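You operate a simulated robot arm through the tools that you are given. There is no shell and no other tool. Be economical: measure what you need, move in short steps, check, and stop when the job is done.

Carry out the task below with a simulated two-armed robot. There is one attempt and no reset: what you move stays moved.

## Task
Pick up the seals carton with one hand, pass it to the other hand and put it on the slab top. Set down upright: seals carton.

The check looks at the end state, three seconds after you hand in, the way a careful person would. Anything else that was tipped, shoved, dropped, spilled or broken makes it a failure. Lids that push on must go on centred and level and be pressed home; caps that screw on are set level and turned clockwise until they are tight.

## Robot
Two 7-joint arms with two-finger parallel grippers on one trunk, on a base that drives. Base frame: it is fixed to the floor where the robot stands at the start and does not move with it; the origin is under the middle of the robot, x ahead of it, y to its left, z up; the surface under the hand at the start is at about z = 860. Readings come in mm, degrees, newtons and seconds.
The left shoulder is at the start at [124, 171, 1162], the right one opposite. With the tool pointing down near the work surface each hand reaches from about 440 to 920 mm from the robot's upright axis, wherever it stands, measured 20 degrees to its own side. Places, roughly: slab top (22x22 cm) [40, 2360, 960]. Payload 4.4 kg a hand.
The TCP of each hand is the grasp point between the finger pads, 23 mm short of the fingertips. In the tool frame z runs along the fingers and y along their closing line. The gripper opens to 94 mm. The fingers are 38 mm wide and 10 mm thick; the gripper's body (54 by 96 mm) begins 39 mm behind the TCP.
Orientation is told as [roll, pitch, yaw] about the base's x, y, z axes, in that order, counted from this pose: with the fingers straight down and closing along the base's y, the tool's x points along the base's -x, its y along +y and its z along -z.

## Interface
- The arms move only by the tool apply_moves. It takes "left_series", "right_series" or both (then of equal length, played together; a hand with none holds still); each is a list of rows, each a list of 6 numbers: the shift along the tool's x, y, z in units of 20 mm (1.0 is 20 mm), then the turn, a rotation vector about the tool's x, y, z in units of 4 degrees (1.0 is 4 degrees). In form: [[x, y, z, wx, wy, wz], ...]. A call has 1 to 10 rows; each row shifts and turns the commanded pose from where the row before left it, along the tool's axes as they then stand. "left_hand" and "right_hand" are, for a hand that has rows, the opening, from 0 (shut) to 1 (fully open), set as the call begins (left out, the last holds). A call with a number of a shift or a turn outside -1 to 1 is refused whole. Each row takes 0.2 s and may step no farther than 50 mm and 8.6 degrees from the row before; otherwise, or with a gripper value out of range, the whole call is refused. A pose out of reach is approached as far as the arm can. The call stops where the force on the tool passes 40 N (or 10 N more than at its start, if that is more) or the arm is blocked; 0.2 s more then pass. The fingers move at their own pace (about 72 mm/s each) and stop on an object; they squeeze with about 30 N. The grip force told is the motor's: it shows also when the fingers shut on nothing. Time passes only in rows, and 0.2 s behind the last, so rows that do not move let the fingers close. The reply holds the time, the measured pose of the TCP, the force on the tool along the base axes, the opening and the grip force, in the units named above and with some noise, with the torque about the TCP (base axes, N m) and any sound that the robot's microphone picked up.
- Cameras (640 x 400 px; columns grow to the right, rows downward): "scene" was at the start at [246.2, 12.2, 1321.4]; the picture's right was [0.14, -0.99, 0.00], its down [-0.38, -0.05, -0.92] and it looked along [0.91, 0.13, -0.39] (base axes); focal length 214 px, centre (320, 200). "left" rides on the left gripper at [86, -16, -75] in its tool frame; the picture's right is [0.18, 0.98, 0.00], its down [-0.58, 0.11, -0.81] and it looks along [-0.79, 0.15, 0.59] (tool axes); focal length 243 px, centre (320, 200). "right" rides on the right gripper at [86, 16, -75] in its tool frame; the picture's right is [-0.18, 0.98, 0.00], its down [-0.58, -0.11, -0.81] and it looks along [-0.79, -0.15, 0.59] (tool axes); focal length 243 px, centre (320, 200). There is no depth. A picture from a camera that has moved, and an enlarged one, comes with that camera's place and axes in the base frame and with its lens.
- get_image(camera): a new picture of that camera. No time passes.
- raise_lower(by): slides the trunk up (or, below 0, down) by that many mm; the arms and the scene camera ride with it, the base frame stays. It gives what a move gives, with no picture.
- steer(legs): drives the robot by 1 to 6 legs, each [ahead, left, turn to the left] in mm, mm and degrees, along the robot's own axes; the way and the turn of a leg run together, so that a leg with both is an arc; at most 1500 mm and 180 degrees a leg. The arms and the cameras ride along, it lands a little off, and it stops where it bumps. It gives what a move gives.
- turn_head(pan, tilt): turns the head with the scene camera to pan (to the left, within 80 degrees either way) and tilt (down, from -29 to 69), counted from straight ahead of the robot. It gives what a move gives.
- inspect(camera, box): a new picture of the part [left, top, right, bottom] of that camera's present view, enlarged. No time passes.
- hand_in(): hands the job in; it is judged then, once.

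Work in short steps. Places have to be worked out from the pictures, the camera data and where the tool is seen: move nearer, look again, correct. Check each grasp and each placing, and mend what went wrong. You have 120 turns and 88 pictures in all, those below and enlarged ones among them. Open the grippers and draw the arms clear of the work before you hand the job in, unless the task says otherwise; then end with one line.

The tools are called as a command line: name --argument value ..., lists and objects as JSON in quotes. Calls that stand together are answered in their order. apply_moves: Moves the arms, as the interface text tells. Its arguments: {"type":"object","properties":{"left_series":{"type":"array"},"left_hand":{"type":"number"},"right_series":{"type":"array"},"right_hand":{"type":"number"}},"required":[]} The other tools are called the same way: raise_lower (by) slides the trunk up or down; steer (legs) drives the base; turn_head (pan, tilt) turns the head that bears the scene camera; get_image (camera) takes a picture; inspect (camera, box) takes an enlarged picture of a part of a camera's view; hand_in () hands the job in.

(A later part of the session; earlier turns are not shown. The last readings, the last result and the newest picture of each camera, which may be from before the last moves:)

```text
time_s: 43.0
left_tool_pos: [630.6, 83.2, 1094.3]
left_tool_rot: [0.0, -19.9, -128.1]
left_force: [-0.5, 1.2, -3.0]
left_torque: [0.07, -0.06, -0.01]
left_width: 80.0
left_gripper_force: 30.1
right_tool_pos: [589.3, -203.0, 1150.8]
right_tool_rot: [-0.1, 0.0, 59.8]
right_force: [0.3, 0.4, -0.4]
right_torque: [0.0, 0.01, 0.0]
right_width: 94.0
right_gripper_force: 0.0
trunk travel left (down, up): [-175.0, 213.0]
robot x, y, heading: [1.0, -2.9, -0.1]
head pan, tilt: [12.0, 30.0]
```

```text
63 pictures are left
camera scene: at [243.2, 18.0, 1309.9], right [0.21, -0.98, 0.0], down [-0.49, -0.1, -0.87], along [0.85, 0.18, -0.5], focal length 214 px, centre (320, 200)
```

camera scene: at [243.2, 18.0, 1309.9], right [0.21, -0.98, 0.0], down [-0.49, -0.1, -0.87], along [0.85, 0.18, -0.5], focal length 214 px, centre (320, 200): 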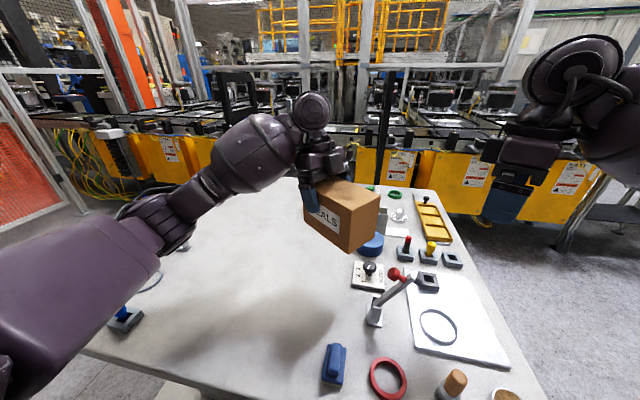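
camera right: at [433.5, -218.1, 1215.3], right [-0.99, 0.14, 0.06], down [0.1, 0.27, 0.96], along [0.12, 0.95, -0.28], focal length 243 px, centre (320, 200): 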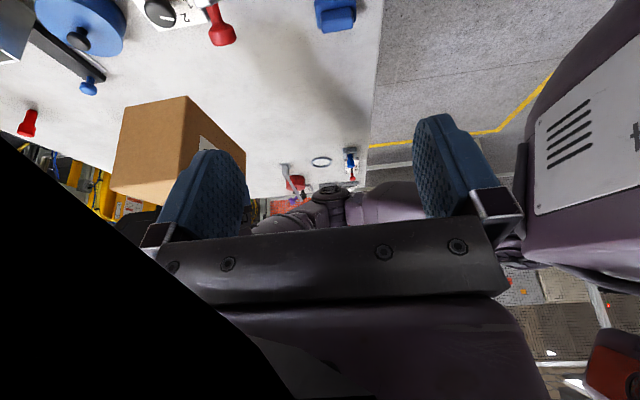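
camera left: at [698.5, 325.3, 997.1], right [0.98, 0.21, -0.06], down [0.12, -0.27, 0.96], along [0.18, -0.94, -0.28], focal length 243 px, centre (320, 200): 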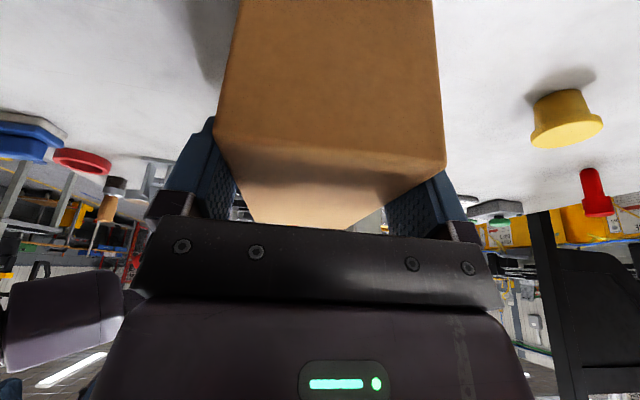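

The left rotates easily. I turn it another -20° (to -148°) so the right hand needs only 32° yaw, and tilt the right hand at the same time.

apply_moves --left_series '[[0, 0, 0, 0.342, 0, 0.94], [0, 0, 0, 0.342, 0, 0.94], [0, 0, 0, 0.342, 0, 0.94], [0, 0, 0, 0.342, 0, 0.94], [0, 0, 0, 0.342, 0, 0.94]]' --right_series '[[0, 0, 0, 0, 0, 1], [0, 0, 0, 0, 0, 1], [0, 0, 0, 0, 0, 1], [0, 0, 0, 0, 0, 1], [0, 0, 0, 0, 0, 1]]'

apply_moves --right_series '[[0, 0, 0, 0, 0, 1], [0, 0, 0, 0, 0, 0.95], [0, 0, 0, 0, -1, 0], [0, 0, 0, 0, -1, 0], [0, 0, 0, 0, -1, 0], [0, 0, 0, 0, -1, 0], [0, 0, 0, 0, -1, 0]]'

get_image --camera "right"

```text
time_s: 44.2
left_tool_pos: [631.6, 83.6, 1094.9]
left_tool_rot: [0.0, -20.0, -148.1]
left_force: [0.1, 0.8, -2.3]
left_torque: [0.08, -0.08, 0.01]
left_width: 79.9
left_gripper_force: 29.9
right_tool_pos: [589.4, -203.1, 1150.0]
right_tool_rot: [0.1, 0.1, 39.7]
right_force: [0.0, -0.2, 0.0]
right_torque: [0.01, 0.02, -0.01]
right_width: 94.1
right_gripper_force: 0.0
trunk travel left (down, up): [-175.0, 213.0]
robot x, y, heading: [1.5, -2.1, -0.0]
head pan, tilt: [12.0, 30.0]
```

```text
time_s: 45.8
left_tool_pos: [631.3, 82.4, 1094.6]
left_tool_rot: [0.0, -20.0, -148.0]
left_force: [-1.1, 0.2, -3.3]
left_torque: [0.07, -0.11, -0.01]
left_width: 79.8
left_gripper_force: 29.5
right_tool_pos: [589.5, -203.9, 1150.7]
right_tool_rot: [0.0, -20.1, 31.9]
right_force: [0.3, -1.0, -1.0]
right_torque: [-0.02, 0.0, -0.01]
right_width: 93.7
right_gripper_force: 0.0
trunk travel left (down, up): [-175.0, 213.0]
robot x, y, heading: [-1.8, -0.8, 0.0]
head pan, tilt: [12.0, 30.0]
```

```text
62 pictures are left
camera right: at [490.5, -245.7, 1190.2], right [-0.37, 0.93, 0.06], down [0.29, 0.05, 0.96], along [0.88, 0.38, -0.28], focal length 243 px, centre (320, 200)
```

right: 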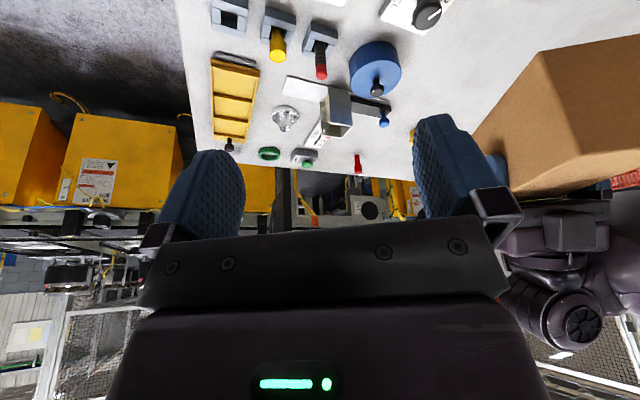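

Both postures are fine now. The carton centre is about [605,66], so the right grasp target is [580,50,1095]. I raise the right hand, then move to the standoff.

apply_moves --right_series '[[-0.27, 0, -0.745, 0, 0, 0], [-0.27, 0, -0.745, 0, 0, 0], [-0.27, 0, -0.745, 0, 0, 0], [-0.38, 1, 0.138, 0, 0, 0], [-0.38, 1, 0.138, 0, 0, 0], [-0.38, 1, 0.138, 0, 0, 0], [-0.38, 1, 0.138, 0, 0, 0], [-0.38, 1, 0.138, 0, 0, 0], [-0.38, 1, 0.138, 0, 0, 0], [-0.38, 1, 0.138, 0, 0, 0]]'

get_image --camera "scene"

get_image --camera "right"

```text
time_s: 48.0
left_tool_pos: [632.2, 82.7, 1095.1]
left_tool_rot: [0.1, -20.0, -148.0]
left_force: [-0.5, 0.4, -2.7]
left_torque: [0.06, -0.06, 0.01]
left_width: 79.8
left_gripper_force: 29.6
right_tool_pos: [563.6, -55.2, 1196.6]
right_tool_rot: [0.0, -20.0, 32.0]
right_force: [0.1, 0.6, -0.1]
right_torque: [-0.02, 0.04, 0.02]
right_width: 94.1
right_gripper_force: 0.0
trunk travel left (down, up): [-175.0, 213.0]
robot x, y, heading: [-0.2, -4.6, -0.2]
head pan, tilt: [12.0, 30.0]
```

```text
61 pictures are left
camera scene: at [243.2, 18.6, 1309.8], right [0.21, -0.98, 0.0], down [-0.49, -0.1, -0.87], along [0.85, 0.18, -0.5], focal length 214 px, centre (320, 200)
```

scene: 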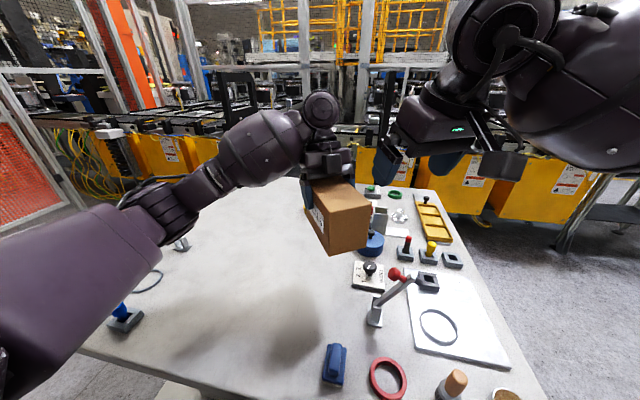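

```text
60 pictures are left
camera right: at [464.2, -96.5, 1235.9], right [-0.37, 0.93, 0.06], down [0.29, 0.05, 0.96], along [0.88, 0.37, -0.29], focal length 243 px, centre (320, 200)
```

right: 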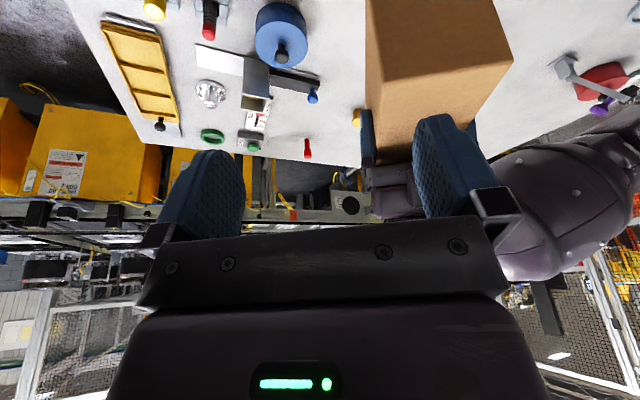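

The posture is good. I finish the lateral move to the standoff.

apply_moves --right_series '[[-0.38, 1, 0.12, 0, 0, 0], [-0.38, 1, 0.12, 0, 0, 0], [-0.38, 1, 0.12, 0, 0, 0], [-0.38, 1, 0.12, 0, 0, 0], [0, 0, 0, 0, 0, 0]]'

get_image --camera "right"

get_image --camera "scene"

```text
time_s: 49.2
left_tool_pos: [632.2, 82.5, 1093.9]
left_tool_rot: [0.0, -20.1, -148.0]
left_force: [-0.7, -0.7, -2.7]
left_torque: [0.07, -0.09, 0.0]
left_width: 80.0
left_gripper_force: 30.2
right_tool_pos: [548.8, 31.0, 1200.0]
right_tool_rot: [-0.1, -20.0, 31.9]
right_force: [-0.1, 0.0, -0.2]
right_torque: [-0.01, 0.02, 0.0]
right_width: 94.2
right_gripper_force: 0.0
trunk travel left (down, up): [-175.0, 213.0]
robot x, y, heading: [-0.3, -1.1, -0.1]
head pan, tilt: [12.0, 30.0]
```

```text
59 pictures are left
camera right: at [450.3, -11.3, 1239.2], right [-0.37, 0.93, 0.06], down [0.29, 0.05, 0.96], along [0.88, 0.37, -0.29], focal length 243 px, centre (320, 200)
```

right: 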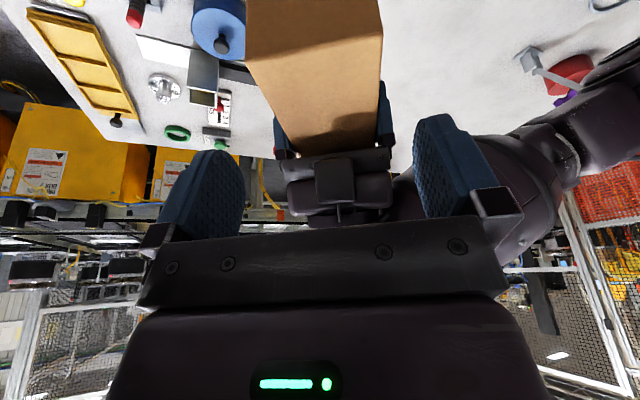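

```text
58 pictures are left
camera scene: at [243.2, 17.7, 1309.9], right [0.21, -0.98, 0.0], down [-0.49, -0.1, -0.87], along [0.85, 0.18, -0.5], focal length 214 px, centre (320, 200)
```

scene: 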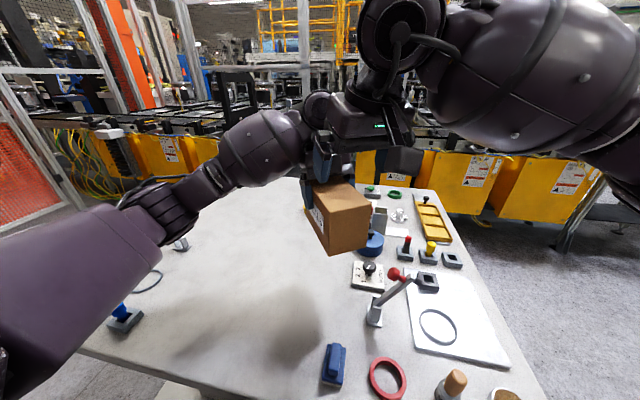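

The alignment is within about 2 mm. A block sticks out on the inner side of each gripper, so I inspect it before closing the distance between the hands.

inspect --camera "right" --box '[240, 60, 440, 240]'

inspect --camera "scene" --box '[290, 60, 430, 260]'

```text
2.22 times, centred on (340, 150) of right
camera zoom: at [450.3, -11.3, 1239.2], right [-0.37, 0.93, 0.06], down [0.29, 0.05, 0.96], along [0.88, 0.37, -0.29], focal length 539 px, centre (276, 311)
```

zoom: 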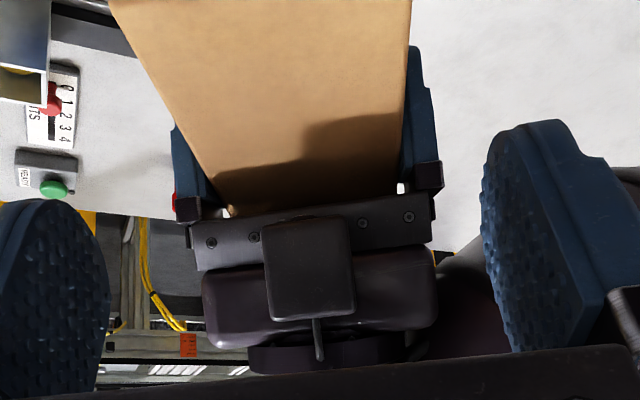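

```text
2.00 times, centred on (360, 160) of scene
camera zoom: at [243.2, 17.7, 1309.9], right [0.21, -0.98, 0.0], down [-0.49, -0.1, -0.87], along [0.85, 0.18, -0.5], focal length 429 px, centre (240, 280)
```

zoom: 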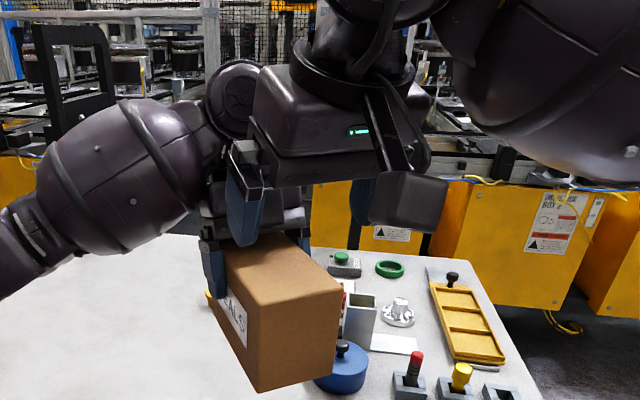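

The inner block on the left hand reaches about 7 mm past the carton's centre plane. To keep clear I'll tilt the right hand to 40° and grip 40 mm off centre.

apply_moves --right_series '[[0, 0, 0, 0, -1, 0], [0, 0, 0, 0, -1, 0], [0, 0, 0, 0, -1, 0], [0, 0, 0, 0, -1, 0], [0, 0, 0, 0, -1, 0]]'

get_image --camera "right"

get_image --camera "scene"

```text
time_s: 50.4
left_tool_pos: [631.8, 83.0, 1094.2]
left_tool_rot: [0.0, -20.0, -148.0]
left_force: [0.7, 1.1, -3.7]
left_torque: [0.07, -0.06, -0.01]
left_width: 80.0
left_gripper_force: 29.7
right_tool_pos: [550.4, 30.9, 1199.7]
right_tool_rot: [0.0, -40.0, 31.9]
right_force: [-0.5, 0.6, -0.4]
right_torque: [-0.01, 0.03, 0.03]
right_width: 94.1
right_gripper_force: 0.0
trunk travel left (down, up): [-175.0, 213.0]
robot x, y, heading: [3.8, 3.0, -0.0]
head pan, tilt: [12.0, 30.0]
```

```text
55 pictures are left
camera right: at [444.1, -15.7, 1200.0], right [-0.4, 0.91, 0.12], down [0.0, -0.13, 0.99], along [0.92, 0.4, 0.06], focal length 243 px, centre (320, 200)
```

right: 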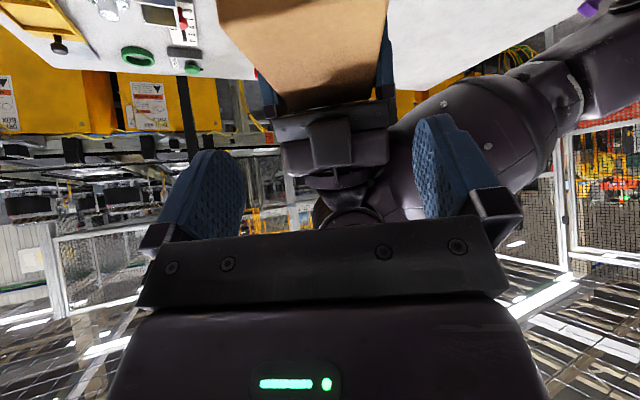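

```text
54 pictures are left
camera scene: at [243.1, 18.0, 1309.9], right [0.21, -0.98, 0.0], down [-0.49, -0.1, -0.87], along [0.85, 0.18, -0.5], focal length 214 px, centre (320, 200)
```

scene: 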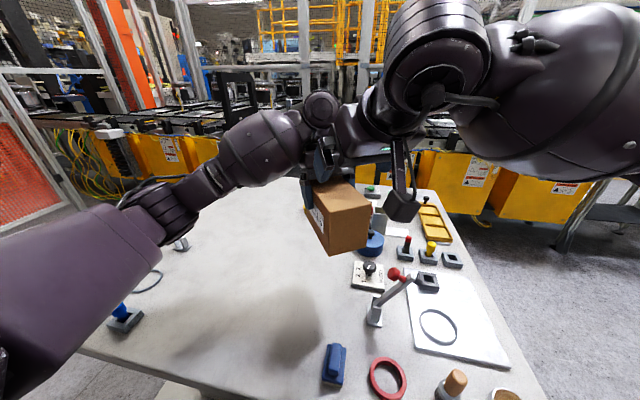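

The tilt worked with no reach trouble. I descend about 60% toward the carton's near half and check.

apply_moves --right_series '[[0.28, 0.015, 0.57, 0, 0, 0], [0.28, 0.015, 0.57, 0, 0, 0], [0.28, 0.015, 0.57, 0, 0, 0], [0.28, 0.015, 0.57, 0, 0, 0], [0.28, 0.015, 0.57, 0, 0, 0]]'

get_image --camera "right"

inspect --camera "scene" --box '[280, 60, 440, 260]'

```text
time_s: 51.6
left_tool_pos: [631.9, 83.5, 1094.4]
left_tool_rot: [-0.1, -20.0, -148.1]
left_force: [0.0, -0.3, -3.6]
left_torque: [0.07, -0.11, -0.01]
left_width: 79.8
left_gripper_force: 30.0
right_tool_pos: [561.6, 39.2, 1137.0]
right_tool_rot: [0.1, -40.0, 31.9]
right_force: [-0.2, 0.7, -0.3]
right_torque: [0.02, -0.02, 0.04]
right_width: 93.9
right_gripper_force: 0.2
trunk travel left (down, up): [-175.0, 213.0]
robot x, y, heading: [-0.7, 2.4, -0.1]
head pan, tilt: [12.0, 30.0]
```

```text
53 pictures are left
camera right: at [456.4, -7.2, 1137.9], right [-0.4, 0.91, 0.12], down [0.0, -0.13, 0.99], along [0.92, 0.4, 0.06], focal length 243 px, centre (320, 200)
```

right: 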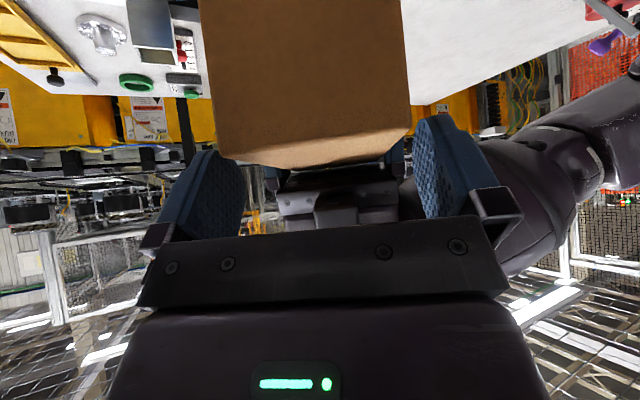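

```text
2.00 times, centred on (360, 160) of scene
camera zoom: at [243.4, 18.1, 1309.8], right [0.21, -0.98, 0.0], down [-0.49, -0.1, -0.87], along [0.85, 0.18, -0.5], focal length 429 px, centre (240, 280)
```

zoom: 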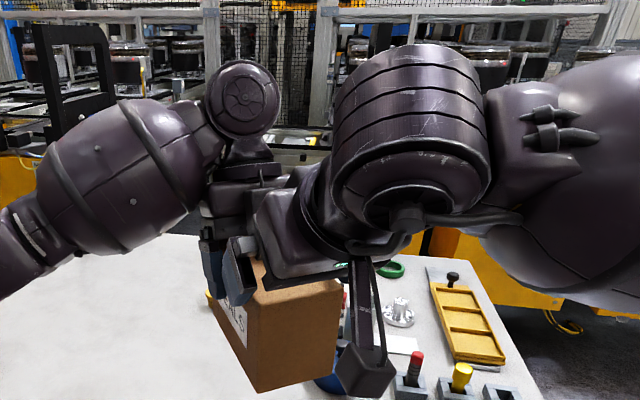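

The carton is about 2.5 mm toward +y_t of the hand centre. I correct for that while descending the last 40 mm.

apply_moves --right_series '[[0.1, 0.14, 0.1, 0, 0, 0], [0.24, 0, 0.6, 0, 0, 0], [0.24, 0, 0.6, 0, 0, 0], [0.24, 0, 0.6, 0, 0, 0]]'

get_image --camera "right"

inspect --camera "scene" --box '[280, 100, 440, 260]'

```text
time_s: 52.6
left_tool_pos: [631.5, 82.9, 1095.9]
left_tool_rot: [0.0, -20.0, -148.0]
left_force: [0.9, 0.0, -3.2]
left_torque: [0.05, -0.06, 0.01]
left_width: 80.0
left_gripper_force: 30.1
right_tool_pos: [568.7, 47.5, 1096.9]
right_tool_rot: [-0.1, -39.9, 31.9]
right_force: [0.1, -0.6, 0.2]
right_torque: [-0.02, -0.01, 0.0]
right_width: 93.9
right_gripper_force: 0.0
trunk travel left (down, up): [-175.0, 213.0]
robot x, y, heading: [0.2, 2.5, -0.1]
head pan, tilt: [12.0, 30.0]
```

```text
51 pictures are left
camera right: at [463.8, 1.2, 1097.8], right [-0.4, 0.91, 0.12], down [0.0, -0.13, 0.99], along [0.92, 0.4, 0.06], focal length 243 px, centre (320, 200)
```

right: 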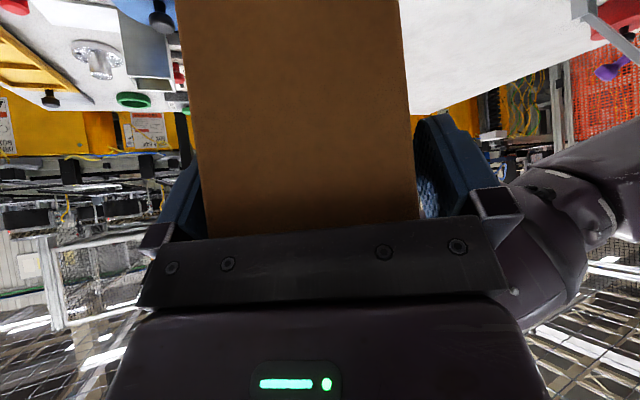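

```text
2.50 times, centred on (360, 180) of scene
camera zoom: at [243.5, 18.2, 1309.8], right [0.21, -0.98, 0.0], down [-0.49, -0.1, -0.87], along [0.85, 0.18, -0.5], focal length 536 px, centre (220, 250)
```

zoom: 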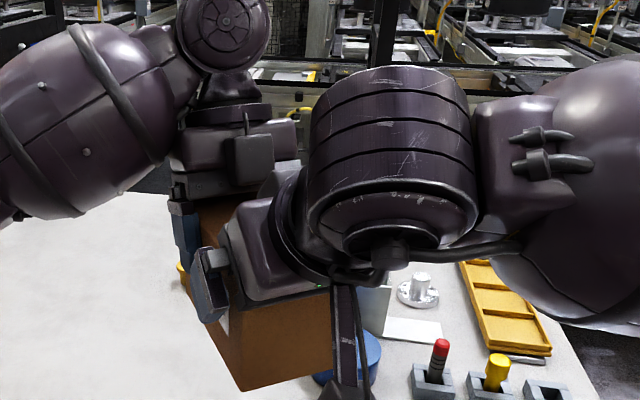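

The carton is centred between the right fingers with no contact yet. I close the right hand while the left keeps holding.

apply_moves --right_series '[[0, 0, 0, 0, 0, 0], [0, 0, 0, 0, 0, 0], [0, 0, 0, 0, 0, 0], [0, 0, 0, 0, 0, 0], [0, 0, 0, 0, 0, 0]]' --right_hand 0

```text
time_s: 53.8
left_tool_pos: [631.2, 84.1, 1095.3]
left_tool_rot: [-0.2, -20.1, -147.9]
left_force: [-14.2, 31.9, -0.8]
left_torque: [-0.84, -0.07, -1.72]
left_width: 79.9
left_gripper_force: 30.1
right_tool_pos: [571.3, 47.5, 1096.4]
right_tool_rot: [0.0, -40.0, 31.8]
right_force: [13.6, -31.7, -0.8]
right_torque: [0.73, 0.04, -0.68]
right_width: 80.1
right_gripper_force: 30.4
trunk travel left (down, up): [-175.0, 213.0]
robot x, y, heading: [2.1, 1.1, -0.3]
head pan, tilt: [12.0, 30.0]
```

Both hands grip, but 34 N of side load shows that the right hand is too far toward +y_t. I relieve it by shifting right -y_t in small steps.

apply_moves --right_series '[[0, -0.05, 0, 0, 0, 0]]'

apply_moves --right_series '[[0, -0.05, 0, 0, 0, 0]]'

```text
time_s: 54.2
left_tool_pos: [631.2, 84.5, 1095.1]
left_tool_rot: [-0.2, -20.0, -147.9]
left_force: [-13.4, 31.0, -0.6]
left_torque: [-0.92, 0.01, -1.45]
left_width: 79.9
left_gripper_force: 30.5
right_tool_pos: [571.0, 45.8, 1098.2]
right_tool_rot: [-0.1, -39.9, 31.8]
right_force: [13.4, -31.4, -0.7]
right_torque: [0.79, 0.06, -1.05]
right_width: 79.8
right_gripper_force: 29.9
trunk travel left (down, up): [-175.0, 213.0]
robot x, y, heading: [-2.4, 2.2, -0.0]
head pan, tilt: [12.0, 30.0]
```

```text
time_s: 54.6
left_tool_pos: [631.9, 83.3, 1096.2]
left_tool_rot: [-0.1, -20.0, -148.0]
left_force: [-10.8, 30.2, 2.4]
left_torque: [-0.91, 0.51, -1.11]
left_width: 80.0
left_gripper_force: 29.8
right_tool_pos: [570.3, 46.1, 1098.7]
right_tool_rot: [-0.1, -39.7, 31.9]
right_force: [11.5, -31.1, -1.4]
right_torque: [0.68, -0.21, -1.23]
right_width: 80.0
right_gripper_force: 29.3
trunk travel left (down, up): [-175.0, 213.0]
robot x, y, heading: [1.4, -2.5, 0.3]
head pan, tilt: [12.0, 30.0]
```

The load is saturated at one finger's force, so I keep shifting the right hand in -y_t.

apply_moves --right_series '[[0, -0.1, 0, 0, 0, 0]]'

apply_moves --right_series '[[0, -0.1, 0, 0, 0, 0]]'

get_image --camera "right"

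```text
time_s: 55.0
left_tool_pos: [632.0, 82.3, 1095.4]
left_tool_rot: [-0.1, -20.0, -148.0]
left_force: [-9.1, 20.5, 1.1]
left_torque: [0.28, -0.3, -0.37]
left_width: 80.3
left_gripper_force: 30.4
right_tool_pos: [568.8, 44.8, 1097.0]
right_tool_rot: [0.0, -40.0, 31.9]
right_force: [8.7, -19.6, -0.6]
right_torque: [-0.39, 0.41, -1.22]
right_width: 80.1
right_gripper_force: 30.0
trunk travel left (down, up): [-175.0, 213.0]
robot x, y, heading: [2.2, 0.3, -0.0]
head pan, tilt: [12.0, 30.0]
```

```text
time_s: 55.4
left_tool_pos: [631.8, 83.0, 1094.0]
left_tool_rot: [0.0, -20.1, -147.8]
left_force: [-1.2, 6.7, 0.3]
left_torque: [0.86, -0.07, 0.53]
left_width: 80.1
left_gripper_force: 29.8
right_tool_pos: [571.1, 44.1, 1098.0]
right_tool_rot: [0.1, -40.1, 32.2]
right_force: [0.5, -7.4, 0.6]
right_torque: [-0.9, 0.1, -0.99]
right_width: 80.0
right_gripper_force: 29.6
trunk travel left (down, up): [-175.0, 213.0]
robot x, y, heading: [-1.5, -2.8, -0.1]
head pan, tilt: [12.0, 30.0]
```

```text
49 pictures are left
camera right: at [465.4, -2.6, 1097.8], right [-0.4, 0.91, 0.12], down [0.0, -0.13, 0.99], along [0.91, 0.4, 0.06], focal length 243 px, centre (320, 200)
```

right: 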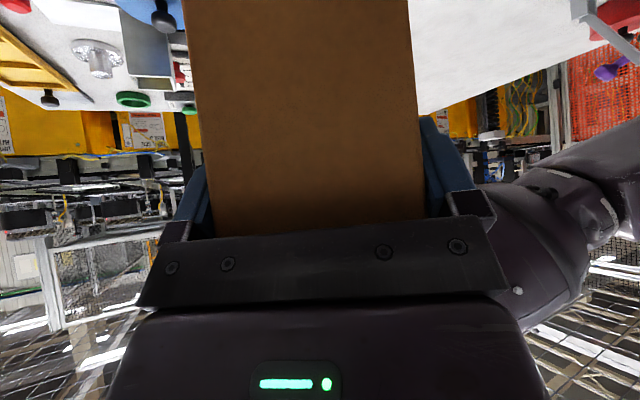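

Balanced at about 7 N and both are gripping. I release the left hand.

apply_moves --left_series '[[0, 0, 0, 0, 0, 0], [0, 0, 0, 0, 0, 0], [0, 0, 0, 0, 0, 0]]' --left_hand 1

get_image --camera "right"

get_image --camera "left"

```text
time_s: 56.2
left_tool_pos: [631.4, 82.8, 1093.9]
left_tool_rot: [-0.1, -19.9, -148.1]
left_force: [-0.4, -0.1, 0.2]
left_torque: [0.0, 0.03, -0.01]
left_width: 94.0
left_gripper_force: 0.1
right_tool_pos: [572.4, 44.1, 1096.3]
right_tool_rot: [-0.1, -39.9, 32.0]
right_force: [-0.5, 0.1, -0.3]
right_torque: [-0.02, 0.1, 0.01]
right_width: 80.0
right_gripper_force: 29.5
trunk travel left (down, up): [-175.0, 213.0]
robot x, y, heading: [-0.7, 2.2, 0.1]
head pan, tilt: [12.0, 30.0]
```

```text
48 pictures are left
camera right: at [466.3, -3.0, 1097.8], right [-0.4, 0.91, 0.12], down [0.0, -0.13, 0.99], along [0.92, 0.4, 0.06], focal length 243 px, centre (320, 200)
```

right: 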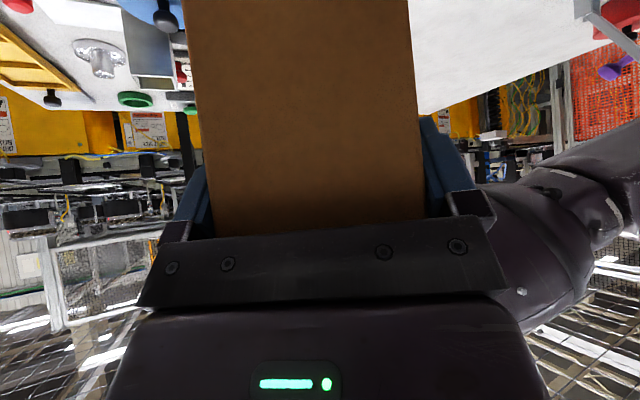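

```text
47 pictures are left
camera left: at [714.2, 154.5, 1135.7], right [0.67, -0.74, -0.06], down [-0.17, -0.24, 0.96], along [-0.72, -0.63, -0.28], focal length 243 px, centre (320, 200)
```

left: 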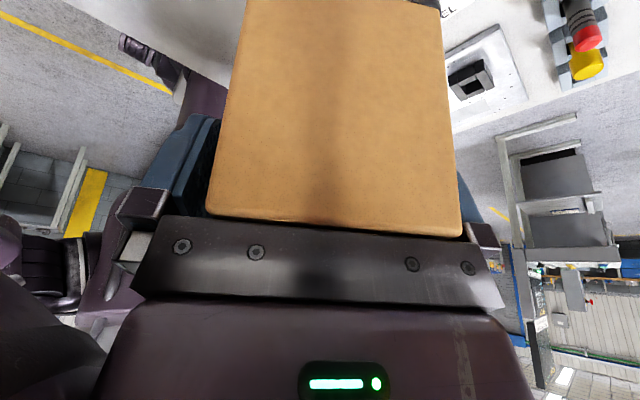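

The carton stays in the right hand. I withdraw the left hand along its own axis.

apply_moves --left_series '[[0, 0, -0.3, 0, 0, 0], [0, 0, -0.6, 0, 0, 0], [0, 0, -1, 0, 0, 0], [0, 0, -1, 0, 0, 0], [0, 0, -1, 0, 0, 0]]'

get_image --camera "left"

get_image --camera "scene"

```text
time_s: 57.4
left_tool_pos: [652.3, 96.2, 1168.7]
left_tool_rot: [0.0, -20.0, -148.1]
left_force: [-0.2, -0.3, 0.9]
left_torque: [-0.01, 0.0, 0.0]
left_width: 94.0
left_gripper_force: 0.0
right_tool_pos: [572.8, 43.5, 1097.0]
right_tool_rot: [0.1, -40.0, 31.9]
right_force: [-0.5, -0.1, -0.1]
right_torque: [-0.08, 0.1, 0.03]
right_width: 80.0
right_gripper_force: 29.8
trunk travel left (down, up): [-175.0, 213.0]
robot x, y, heading: [3.1, 0.6, 0.1]
head pan, tilt: [12.0, 30.0]
```

```text
46 pictures are left
camera left: at [735.4, 167.2, 1209.1], right [0.67, -0.74, -0.06], down [-0.17, -0.24, 0.96], along [-0.73, -0.63, -0.28], focal length 243 px, centre (320, 200)
```

left: 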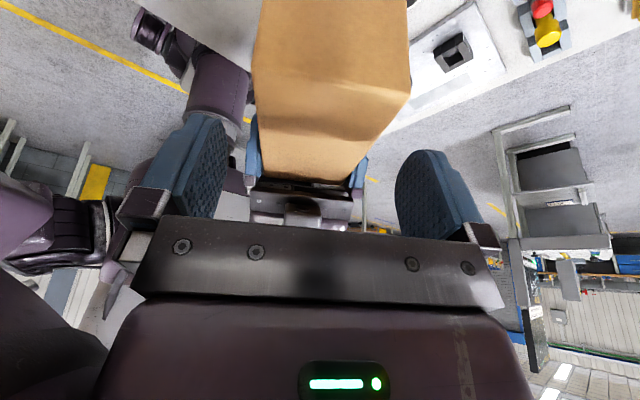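

```text
45 pictures are left
camera scene: at [242.7, 18.0, 1310.0], right [0.21, -0.98, 0.0], down [-0.49, -0.1, -0.87], along [0.85, 0.18, -0.5], focal length 214 px, centre (320, 200)
```

scene: 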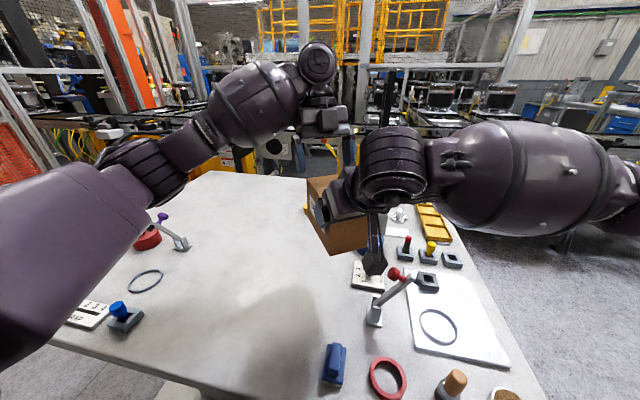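

The handover succeeded. I fold the left hand away to the left side.

apply_moves --left_series '[[-0.13, -1, 0, 0, 0, 0], [-0.13, -1, 0, 0, 0, 0], [-0.13, -1, 0, 0, 0, 0], [-0.13, -1, 0, 0, 0, 0], [-0.13, -1, 0, 0, 0, 0], [-0.13, -1, 0, 0, 0, 0], [-0.13, -1, 0, 0, 0, 0], [-0.13, -1, 0, 0, 0, 0], [-0.13, -1, 0, 0, 0, 0], [-0.13, -1, 0, 0, 0, 0]]'

apply_moves --left_series '[[-0.13, -1, 0, 0, 0, -1], [-0.1, -1, 0, 0, 0, -1], [0, -1, 0, 0, 0, -1], [0, -1, 0, 0, 0, -1], [0, -1, 0, 0, 0, -1], [0, -1, 0, 0, 0, -1]]'

turn_head --pan 70 --tilt 20

get_image --camera "scene"

```text
time_s: 59.6
left_tool_pos: [527.5, 254.3, 1175.4]
left_tool_rot: [0.0, -20.0, -148.2]
left_force: [-1.3, 0.8, 0.1]
left_torque: [0.0, -0.02, 0.0]
left_width: 94.0
left_gripper_force: 0.0
right_tool_pos: [572.2, 43.6, 1097.5]
right_tool_rot: [0.0, -39.9, 32.0]
right_force: [0.0, -0.2, -0.3]
right_torque: [-0.06, 0.14, 0.02]
right_width: 80.2
right_gripper_force: 30.1
trunk travel left (down, up): [-175.0, 213.0]
robot x, y, heading: [-1.9, 0.1, -0.0]
head pan, tilt: [12.0, 30.0]
```

```text
time_s: 61.0
left_tool_pos: [444.6, 343.2, 1187.4]
left_tool_rot: [-8.5, -18.2, -122.6]
left_force: [0.3, -0.2, -0.4]
left_torque: [-0.01, 0.0, -0.02]
left_width: 94.4
left_gripper_force: 0.0
right_tool_pos: [571.0, 42.6, 1097.4]
right_tool_rot: [0.0, -40.0, 32.0]
right_force: [-0.2, -1.1, 0.6]
right_torque: [-0.1, 0.12, 0.01]
right_width: 79.8
right_gripper_force: 30.3
trunk travel left (down, up): [-175.0, 213.0]
robot x, y, heading: [1.1, 1.5, -0.2]
head pan, tilt: [12.0, 30.0]
```

```text
time_s: 62.3
left_tool_pos: [445.8, 341.8, 1186.3]
left_tool_rot: [-8.4, -18.2, -122.7]
left_force: [0.6, -0.1, -0.1]
left_torque: [0.01, -0.02, 0.02]
left_width: 94.0
left_gripper_force: 0.1
right_tool_pos: [571.9, 42.7, 1096.7]
right_tool_rot: [0.1, -40.0, 32.0]
right_force: [-0.3, -1.0, 0.2]
right_torque: [-0.05, 0.09, 0.03]
right_width: 79.8
right_gripper_force: 30.1
trunk travel left (down, up): [-175.0, 213.0]
robot x, y, heading: [0.4, 1.0, -0.1]
head pan, tilt: [70.0, 20.0]
```

```text
44 pictures are left
camera scene: at [186.6, 86.8, 1325.9], right [0.94, -0.34, 0.0], down [-0.12, -0.32, -0.94], along [0.32, 0.88, -0.34], focal length 214 px, centre (320, 200)
```

scene: 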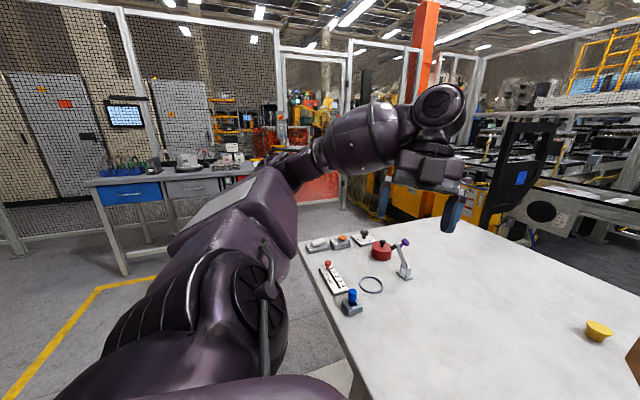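

I see a workbench about 2.2 m to the left carrying the slab. I back off a bit, turn left 90° and look.

steer --legs '[[-200, 0, 0], [0, 0, 90]]'

turn_head --pan 0 --tilt 20

get_image --camera "scene"

```text
time_s: 67.7
left_tool_pos: [-544.2, 439.7, 1186.6]
left_tool_rot: [-8.4, -18.2, -31.4]
left_force: [-0.5, -1.0, -0.5]
left_torque: [0.01, 0.01, 0.01]
left_width: 94.1
left_gripper_force: 0.0
right_tool_pos: [-247.6, 570.9, 1097.2]
right_tool_rot: [0.0, -39.9, 123.2]
right_force: [-0.8, -0.3, -0.2]
right_torque: [-0.13, -0.09, -0.01]
right_width: 80.0
right_gripper_force: 30.2
trunk travel left (down, up): [-175.0, 213.0]
robot x, y, heading: [-191.4, 4.1, 91.0]
head pan, tilt: [70.0, 20.0]
```

```text
time_s: 69.2
left_tool_pos: [-543.3, 438.8, 1186.6]
left_tool_rot: [-8.4, -18.3, -31.5]
left_force: [-0.4, 0.1, 0.5]
left_torque: [0.0, -0.02, -0.04]
left_width: 94.1
left_gripper_force: 0.0
right_tool_pos: [-247.6, 569.8, 1097.3]
right_tool_rot: [-0.1, -39.9, 123.1]
right_force: [0.4, 0.1, 0.2]
right_torque: [-0.16, -0.1, 0.0]
right_width: 79.9
right_gripper_force: 30.4
trunk travel left (down, up): [-175.0, 213.0]
robot x, y, heading: [-195.5, 2.6, 91.2]
head pan, tilt: [0.0, 20.0]
```

```text
43 pictures are left
camera scene: at [-196.4, 245.6, 1325.9], right [1.0, 0.02, 0.0], down [0.01, -0.34, -0.94], along [-0.02, 0.94, -0.34], focal length 214 px, centre (320, 200)
```

scene: 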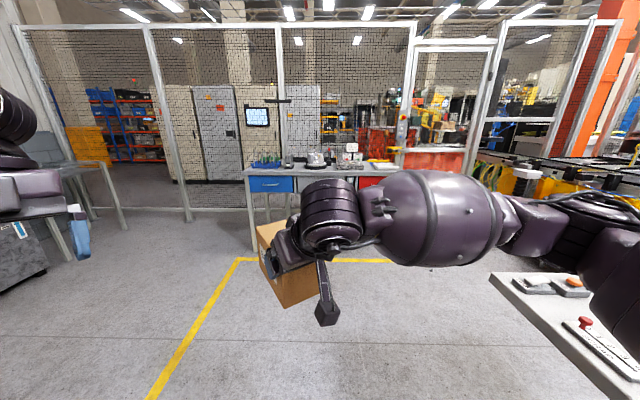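

Facing the bench now. I enlarge the bench area.

inspect --camera "scene" --box '[235, 120, 415, 210]'

inspect --camera "scene" --box '[230, 160, 390, 340]'

```text
3.56 times, centred on (325, 165) of scene
camera zoom: at [-196.4, 245.6, 1325.9], right [1.0, 0.02, 0.0], down [0.01, -0.34, -0.94], along [-0.02, 0.94, -0.34], focal length 763 px, centre (302, 324)
```

zoom: 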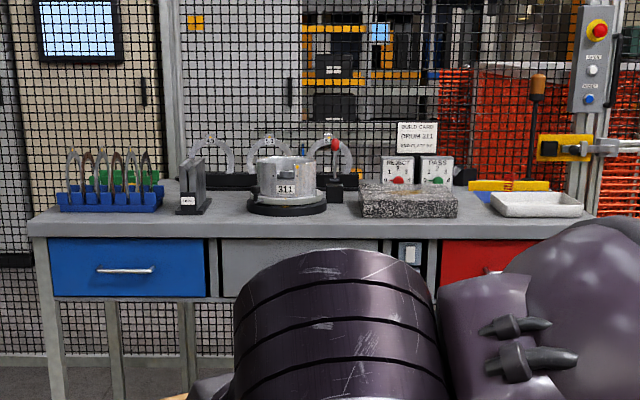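

```text
2.22 times, centred on (310, 250) of scene
camera zoom: at [-196.4, 245.6, 1325.9], right [1.0, 0.02, 0.0], down [0.01, -0.34, -0.94], along [-0.02, 0.94, -0.34], focal length 477 px, centre (342, 89)
```

zoom: 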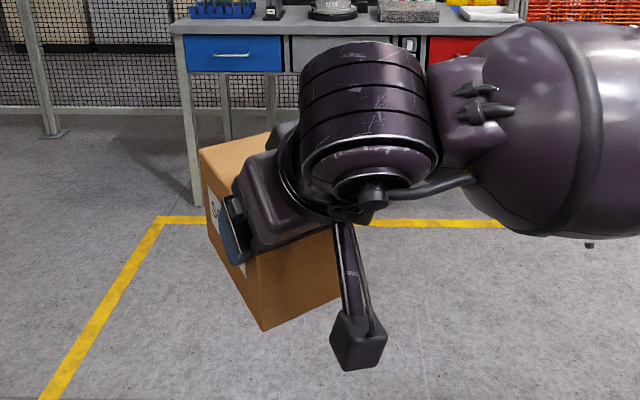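

The granite slab is clear on top, with a motor at its left, control boxes behind and a tray at its right. I drive partway: straighten, go ahead, then shift right.

steer --legs '[[0, 0, -1.2], [1050, 0, 0], [0, -300, 0], [250, 0, 0]]'

get_image --camera "scene"

get_image --camera "right"

```text
time_s: 79.1
left_tool_pos: [-218.6, 1726.9, 1187.3]
left_tool_rot: [-8.5, -18.2, -33.1]
left_force: [0.1, 0.6, -0.6]
left_torque: [-0.04, -0.01, 0.04]
left_width: 94.1
left_gripper_force: 0.0
right_tool_pos: [79.8, 1851.5, 1096.2]
right_tool_rot: [0.0, -39.9, 121.6]
right_force: [0.3, 0.2, -3.9]
right_torque: [-0.14, -0.07, -0.03]
right_width: 79.9
right_gripper_force: 29.8
trunk travel left (down, up): [-175.0, 213.0]
robot x, y, heading: [121.1, 1282.0, 89.7]
head pan, tilt: [0.0, 20.0]
```

```text
40 pictures are left
camera scene: at [122.7, 1524.8, 1325.9], right [1.0, -0.01, 0.0], down [0.0, -0.34, -0.94], along [0.01, 0.94, -0.34], focal length 214 px, centre (320, 200)
```

scene: 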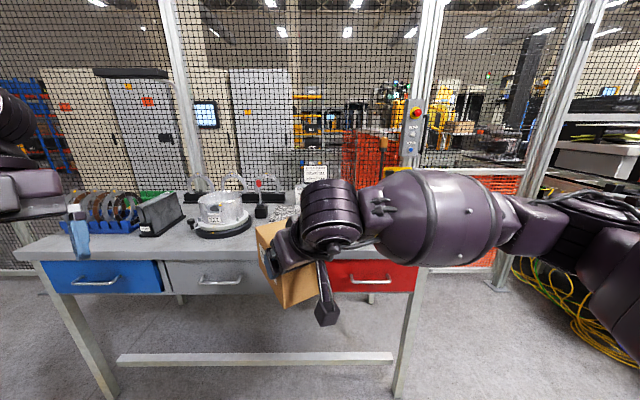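

```text
39 pictures are left
camera right: at [126.0, 1746.3, 1097.7], right [-0.91, -0.39, 0.12], down [0.13, 0.0, 0.99], along [-0.39, 0.92, 0.06], focal length 243 px, centre (320, 200)
```

right: 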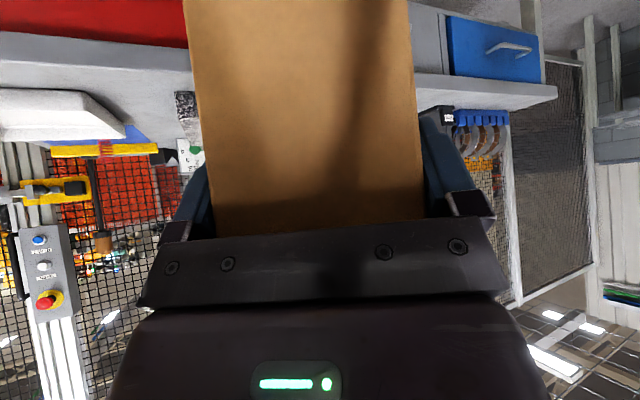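

The arm hides the slab, so I sidestep right by 230 mm to see it past the carton.

steer --legs '[[0, -230, 0]]'

get_image --camera "scene"

inspect --camera "scene" --box '[170, 140, 310, 240]'

```text
time_s: 81.7
left_tool_pos: [11.6, 1726.9, 1186.2]
left_tool_rot: [-8.5, -18.2, -33.2]
left_force: [-0.8, 0.1, -0.4]
left_torque: [0.01, 0.02, 0.0]
left_width: 93.9
left_gripper_force: 0.1
right_tool_pos: [312.1, 1850.1, 1097.0]
right_tool_rot: [0.1, -39.9, 121.3]
right_force: [0.5, 0.4, -3.5]
right_torque: [-0.14, -0.05, 0.02]
right_width: 80.0
right_gripper_force: 30.4
trunk travel left (down, up): [-175.0, 213.0]
robot x, y, heading: [349.8, 1274.7, 89.5]
head pan, tilt: [0.0, 20.0]
```

```text
38 pictures are left
camera scene: at [353.8, 1522.3, 1325.9], right [1.0, -0.01, 0.0], down [0.0, -0.34, -0.94], along [0.01, 0.94, -0.34], focal length 214 px, centre (320, 200)
```

scene: 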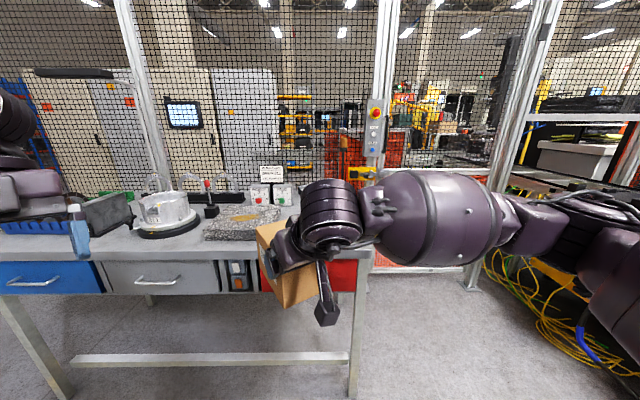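

```text
4.00 times, centred on (240, 190) of scene
camera zoom: at [353.8, 1522.3, 1325.9], right [1.0, -0.01, 0.0], down [0.0, -0.34, -0.94], along [0.01, 0.94, -0.34], focal length 858 px, centre (640, 240)
```

zoom: 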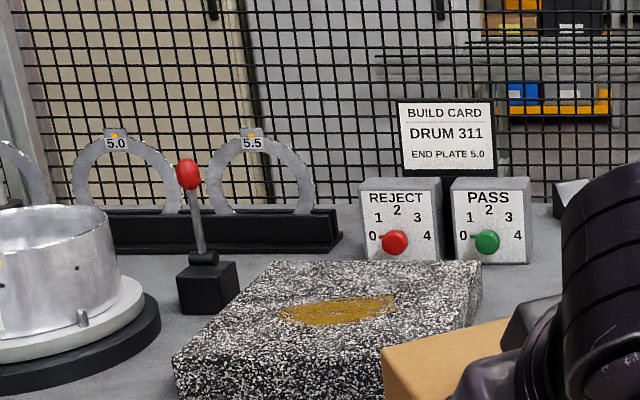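

The slab is visible, at roughly x -70…175, y 2226…2462. There is a yellowish patch on its top, so I look closer.

inspect --camera "scene" --box '[210, 195, 270, 235]'

```text
10.00 times, centred on (240, 215) of scene
camera zoom: at [353.8, 1522.3, 1325.9], right [1.0, -0.01, 0.0], down [0.0, -0.34, -0.94], along [0.01, 0.94, -0.34], focal length 2145 px, centre (1120, 50)
```

zoom: 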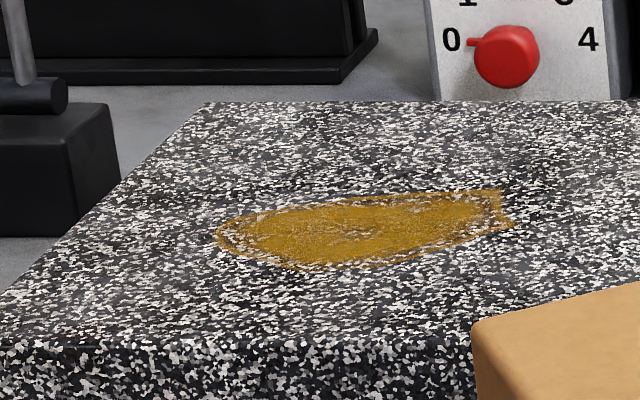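

The patch is a flat stain, so the slab top is usable and I'll aim for about [48,2352]. I shift left 243 mm and drive 380 mm ahead, with the carton bottom about 60 mm above the slab.

steer --legs '[[0, 243, 0], [380, 0, 0.5]]'

get_image --camera "scene"

get_image --camera "right"

get_image --camera "left"

```text
time_s: 86.5
left_tool_pos: [-236.8, 2115.3, 1186.5]
left_tool_rot: [-8.4, -18.2, -33.2]
left_force: [0.1, 0.3, -1.2]
left_torque: [0.01, 0.04, 0.04]
left_width: 93.6
left_gripper_force: 0.1
right_tool_pos: [62.6, 2239.7, 1096.8]
right_tool_rot: [0.0, -39.9, 121.5]
right_force: [0.4, 0.8, -3.6]
right_torque: [-0.06, -0.04, 0.0]
right_width: 79.8
right_gripper_force: 30.5
trunk travel left (down, up): [-175.0, 213.0]
robot x, y, heading: [103.3, 1665.8, 89.2]
head pan, tilt: [0.0, 20.0]
```

```text
35 pictures are left
camera scene: at [105.2, 1912.4, 1325.9], right [1.0, -0.01, 0.0], down [0.0, -0.34, -0.94], along [0.01, 0.94, -0.34], focal length 214 px, centre (320, 200)
```

scene: 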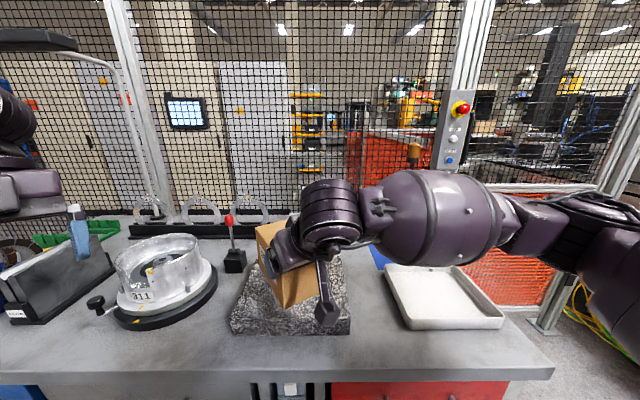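

```text
34 pictures are left
camera right: at [108.5, 2133.9, 1097.7], right [-0.91, -0.39, 0.12], down [0.13, 0.0, 0.99], along [-0.39, 0.92, 0.06], focal length 243 px, centre (320, 200)
```

right: 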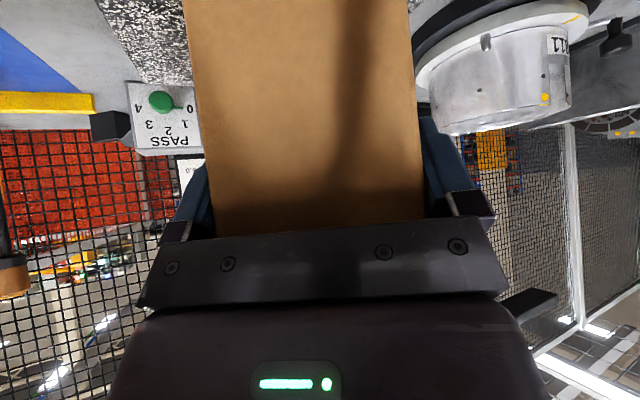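

```text
33 pictures are left
camera left: at [-328.1, 2170.2, 1232.4], right [0.42, 0.89, -0.19], down [0.38, 0.02, 0.92], along [0.82, -0.46, -0.33], focal length 243 px, centre (320, 200)
```

left: 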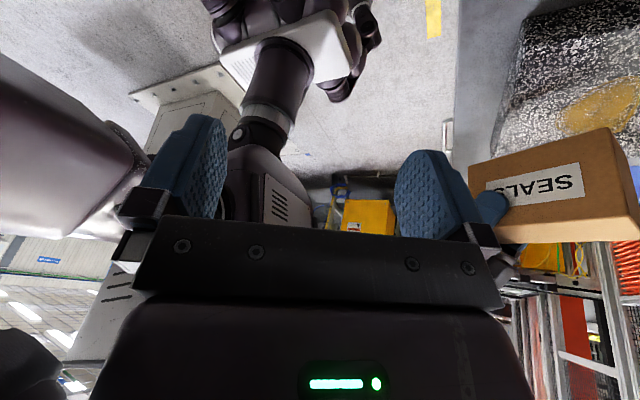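

The left wrist camera sees both slab and carton well. I enlarge views to locate the slab's edges precisely.

inspect --camera "scene" --box '[210, 210, 370, 350]'

inspect --camera "left" --box '[440, 0, 640, 260]'

```text
2.86 times, centred on (290, 280) of scene
camera zoom: at [105.2, 1912.4, 1325.9], right [1.0, -0.01, 0.0], down [0.0, -0.34, -0.94], along [0.01, 0.94, -0.34], focal length 613 px, centre (406, -29)
```

zoom: 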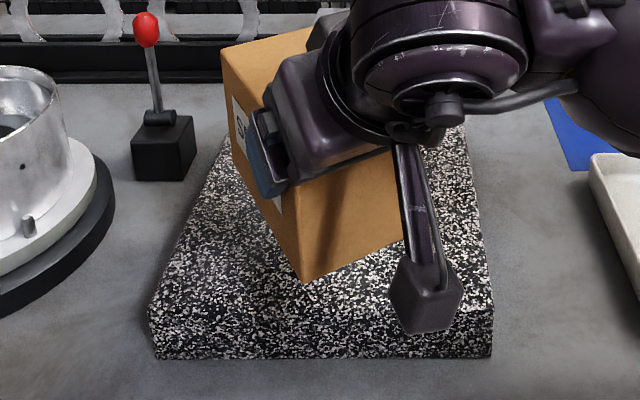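

```text
1.54 times, centred on (540, 130) of left
camera zoom: at [-328.1, 2170.2, 1232.4], right [0.42, 0.89, -0.19], down [0.38, 0.02, 0.92], along [0.82, -0.46, -0.33], focal length 373 px, centre (-18, 308)
```

zoom: 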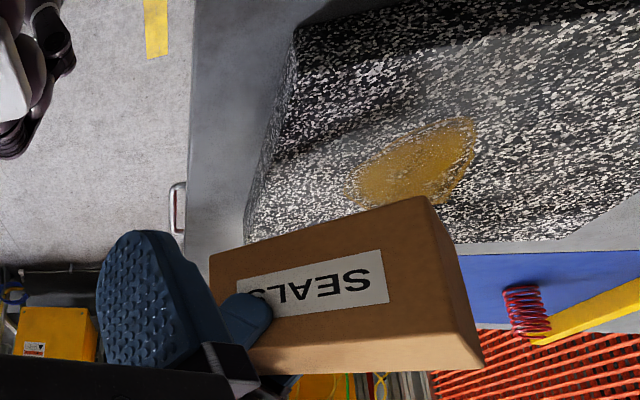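

The slab spans about x -69…171, y 2235…2457, centre [51,2346]. The carton centre is now about [42,2274], so I drive 72 mm ahead and 9 mm right.

steer --legs '[[72, -9, 0.5]]'

inspect --camera "scene" --box '[210, 210, 370, 350]'

inspect --camera "left" --box '[440, 0, 640, 260]'

```text
time_s: 87.6
left_tool_pos: [-232.2, 2181.5, 1187.1]
left_tool_rot: [-8.5, -18.2, -32.5]
left_force: [-0.7, 0.5, -0.9]
left_torque: [-0.04, 0.05, -0.03]
left_width: 94.0
left_gripper_force: 0.1
right_tool_pos: [67.1, 2308.6, 1096.5]
right_tool_rot: [-0.1, -39.9, 122.1]
right_force: [0.5, 0.4, -3.7]
right_torque: [-0.14, -0.07, -0.02]
right_width: 80.1
right_gripper_force: 29.9
trunk travel left (down, up): [-175.0, 213.0]
robot x, y, heading: [108.1, 1734.7, 89.8]
head pan, tilt: [0.0, 20.0]
```

```text
2.86 times, centred on (290, 280) of scene
camera zoom: at [112.1, 1983.1, 1325.8], right [1.0, 0.0, 0.0], down [0.0, -0.34, -0.94], along [0.0, 0.94, -0.34], focal length 613 px, centre (406, -29)
```

zoom: 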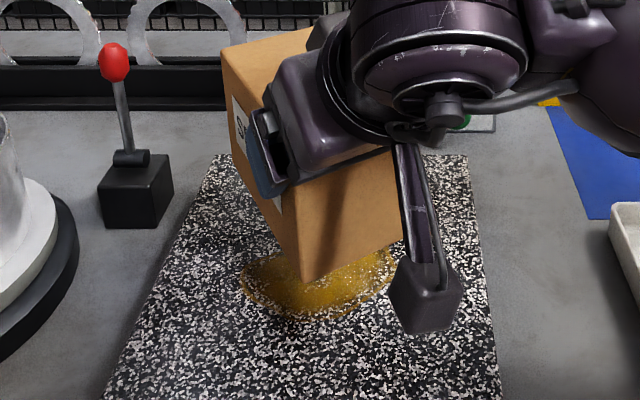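

```text
1.54 times, centred on (540, 130) of left
camera zoom: at [-323.8, 2236.4, 1232.3], right [0.41, 0.89, -0.2], down [0.38, 0.03, 0.92], along [0.83, -0.46, -0.33], focal length 373 px, centre (-18, 308)
```

zoom: 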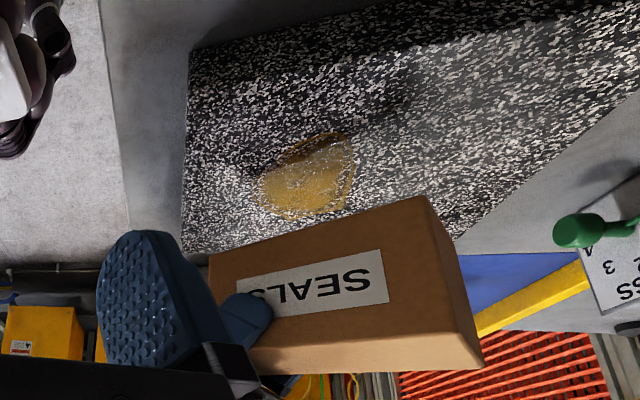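

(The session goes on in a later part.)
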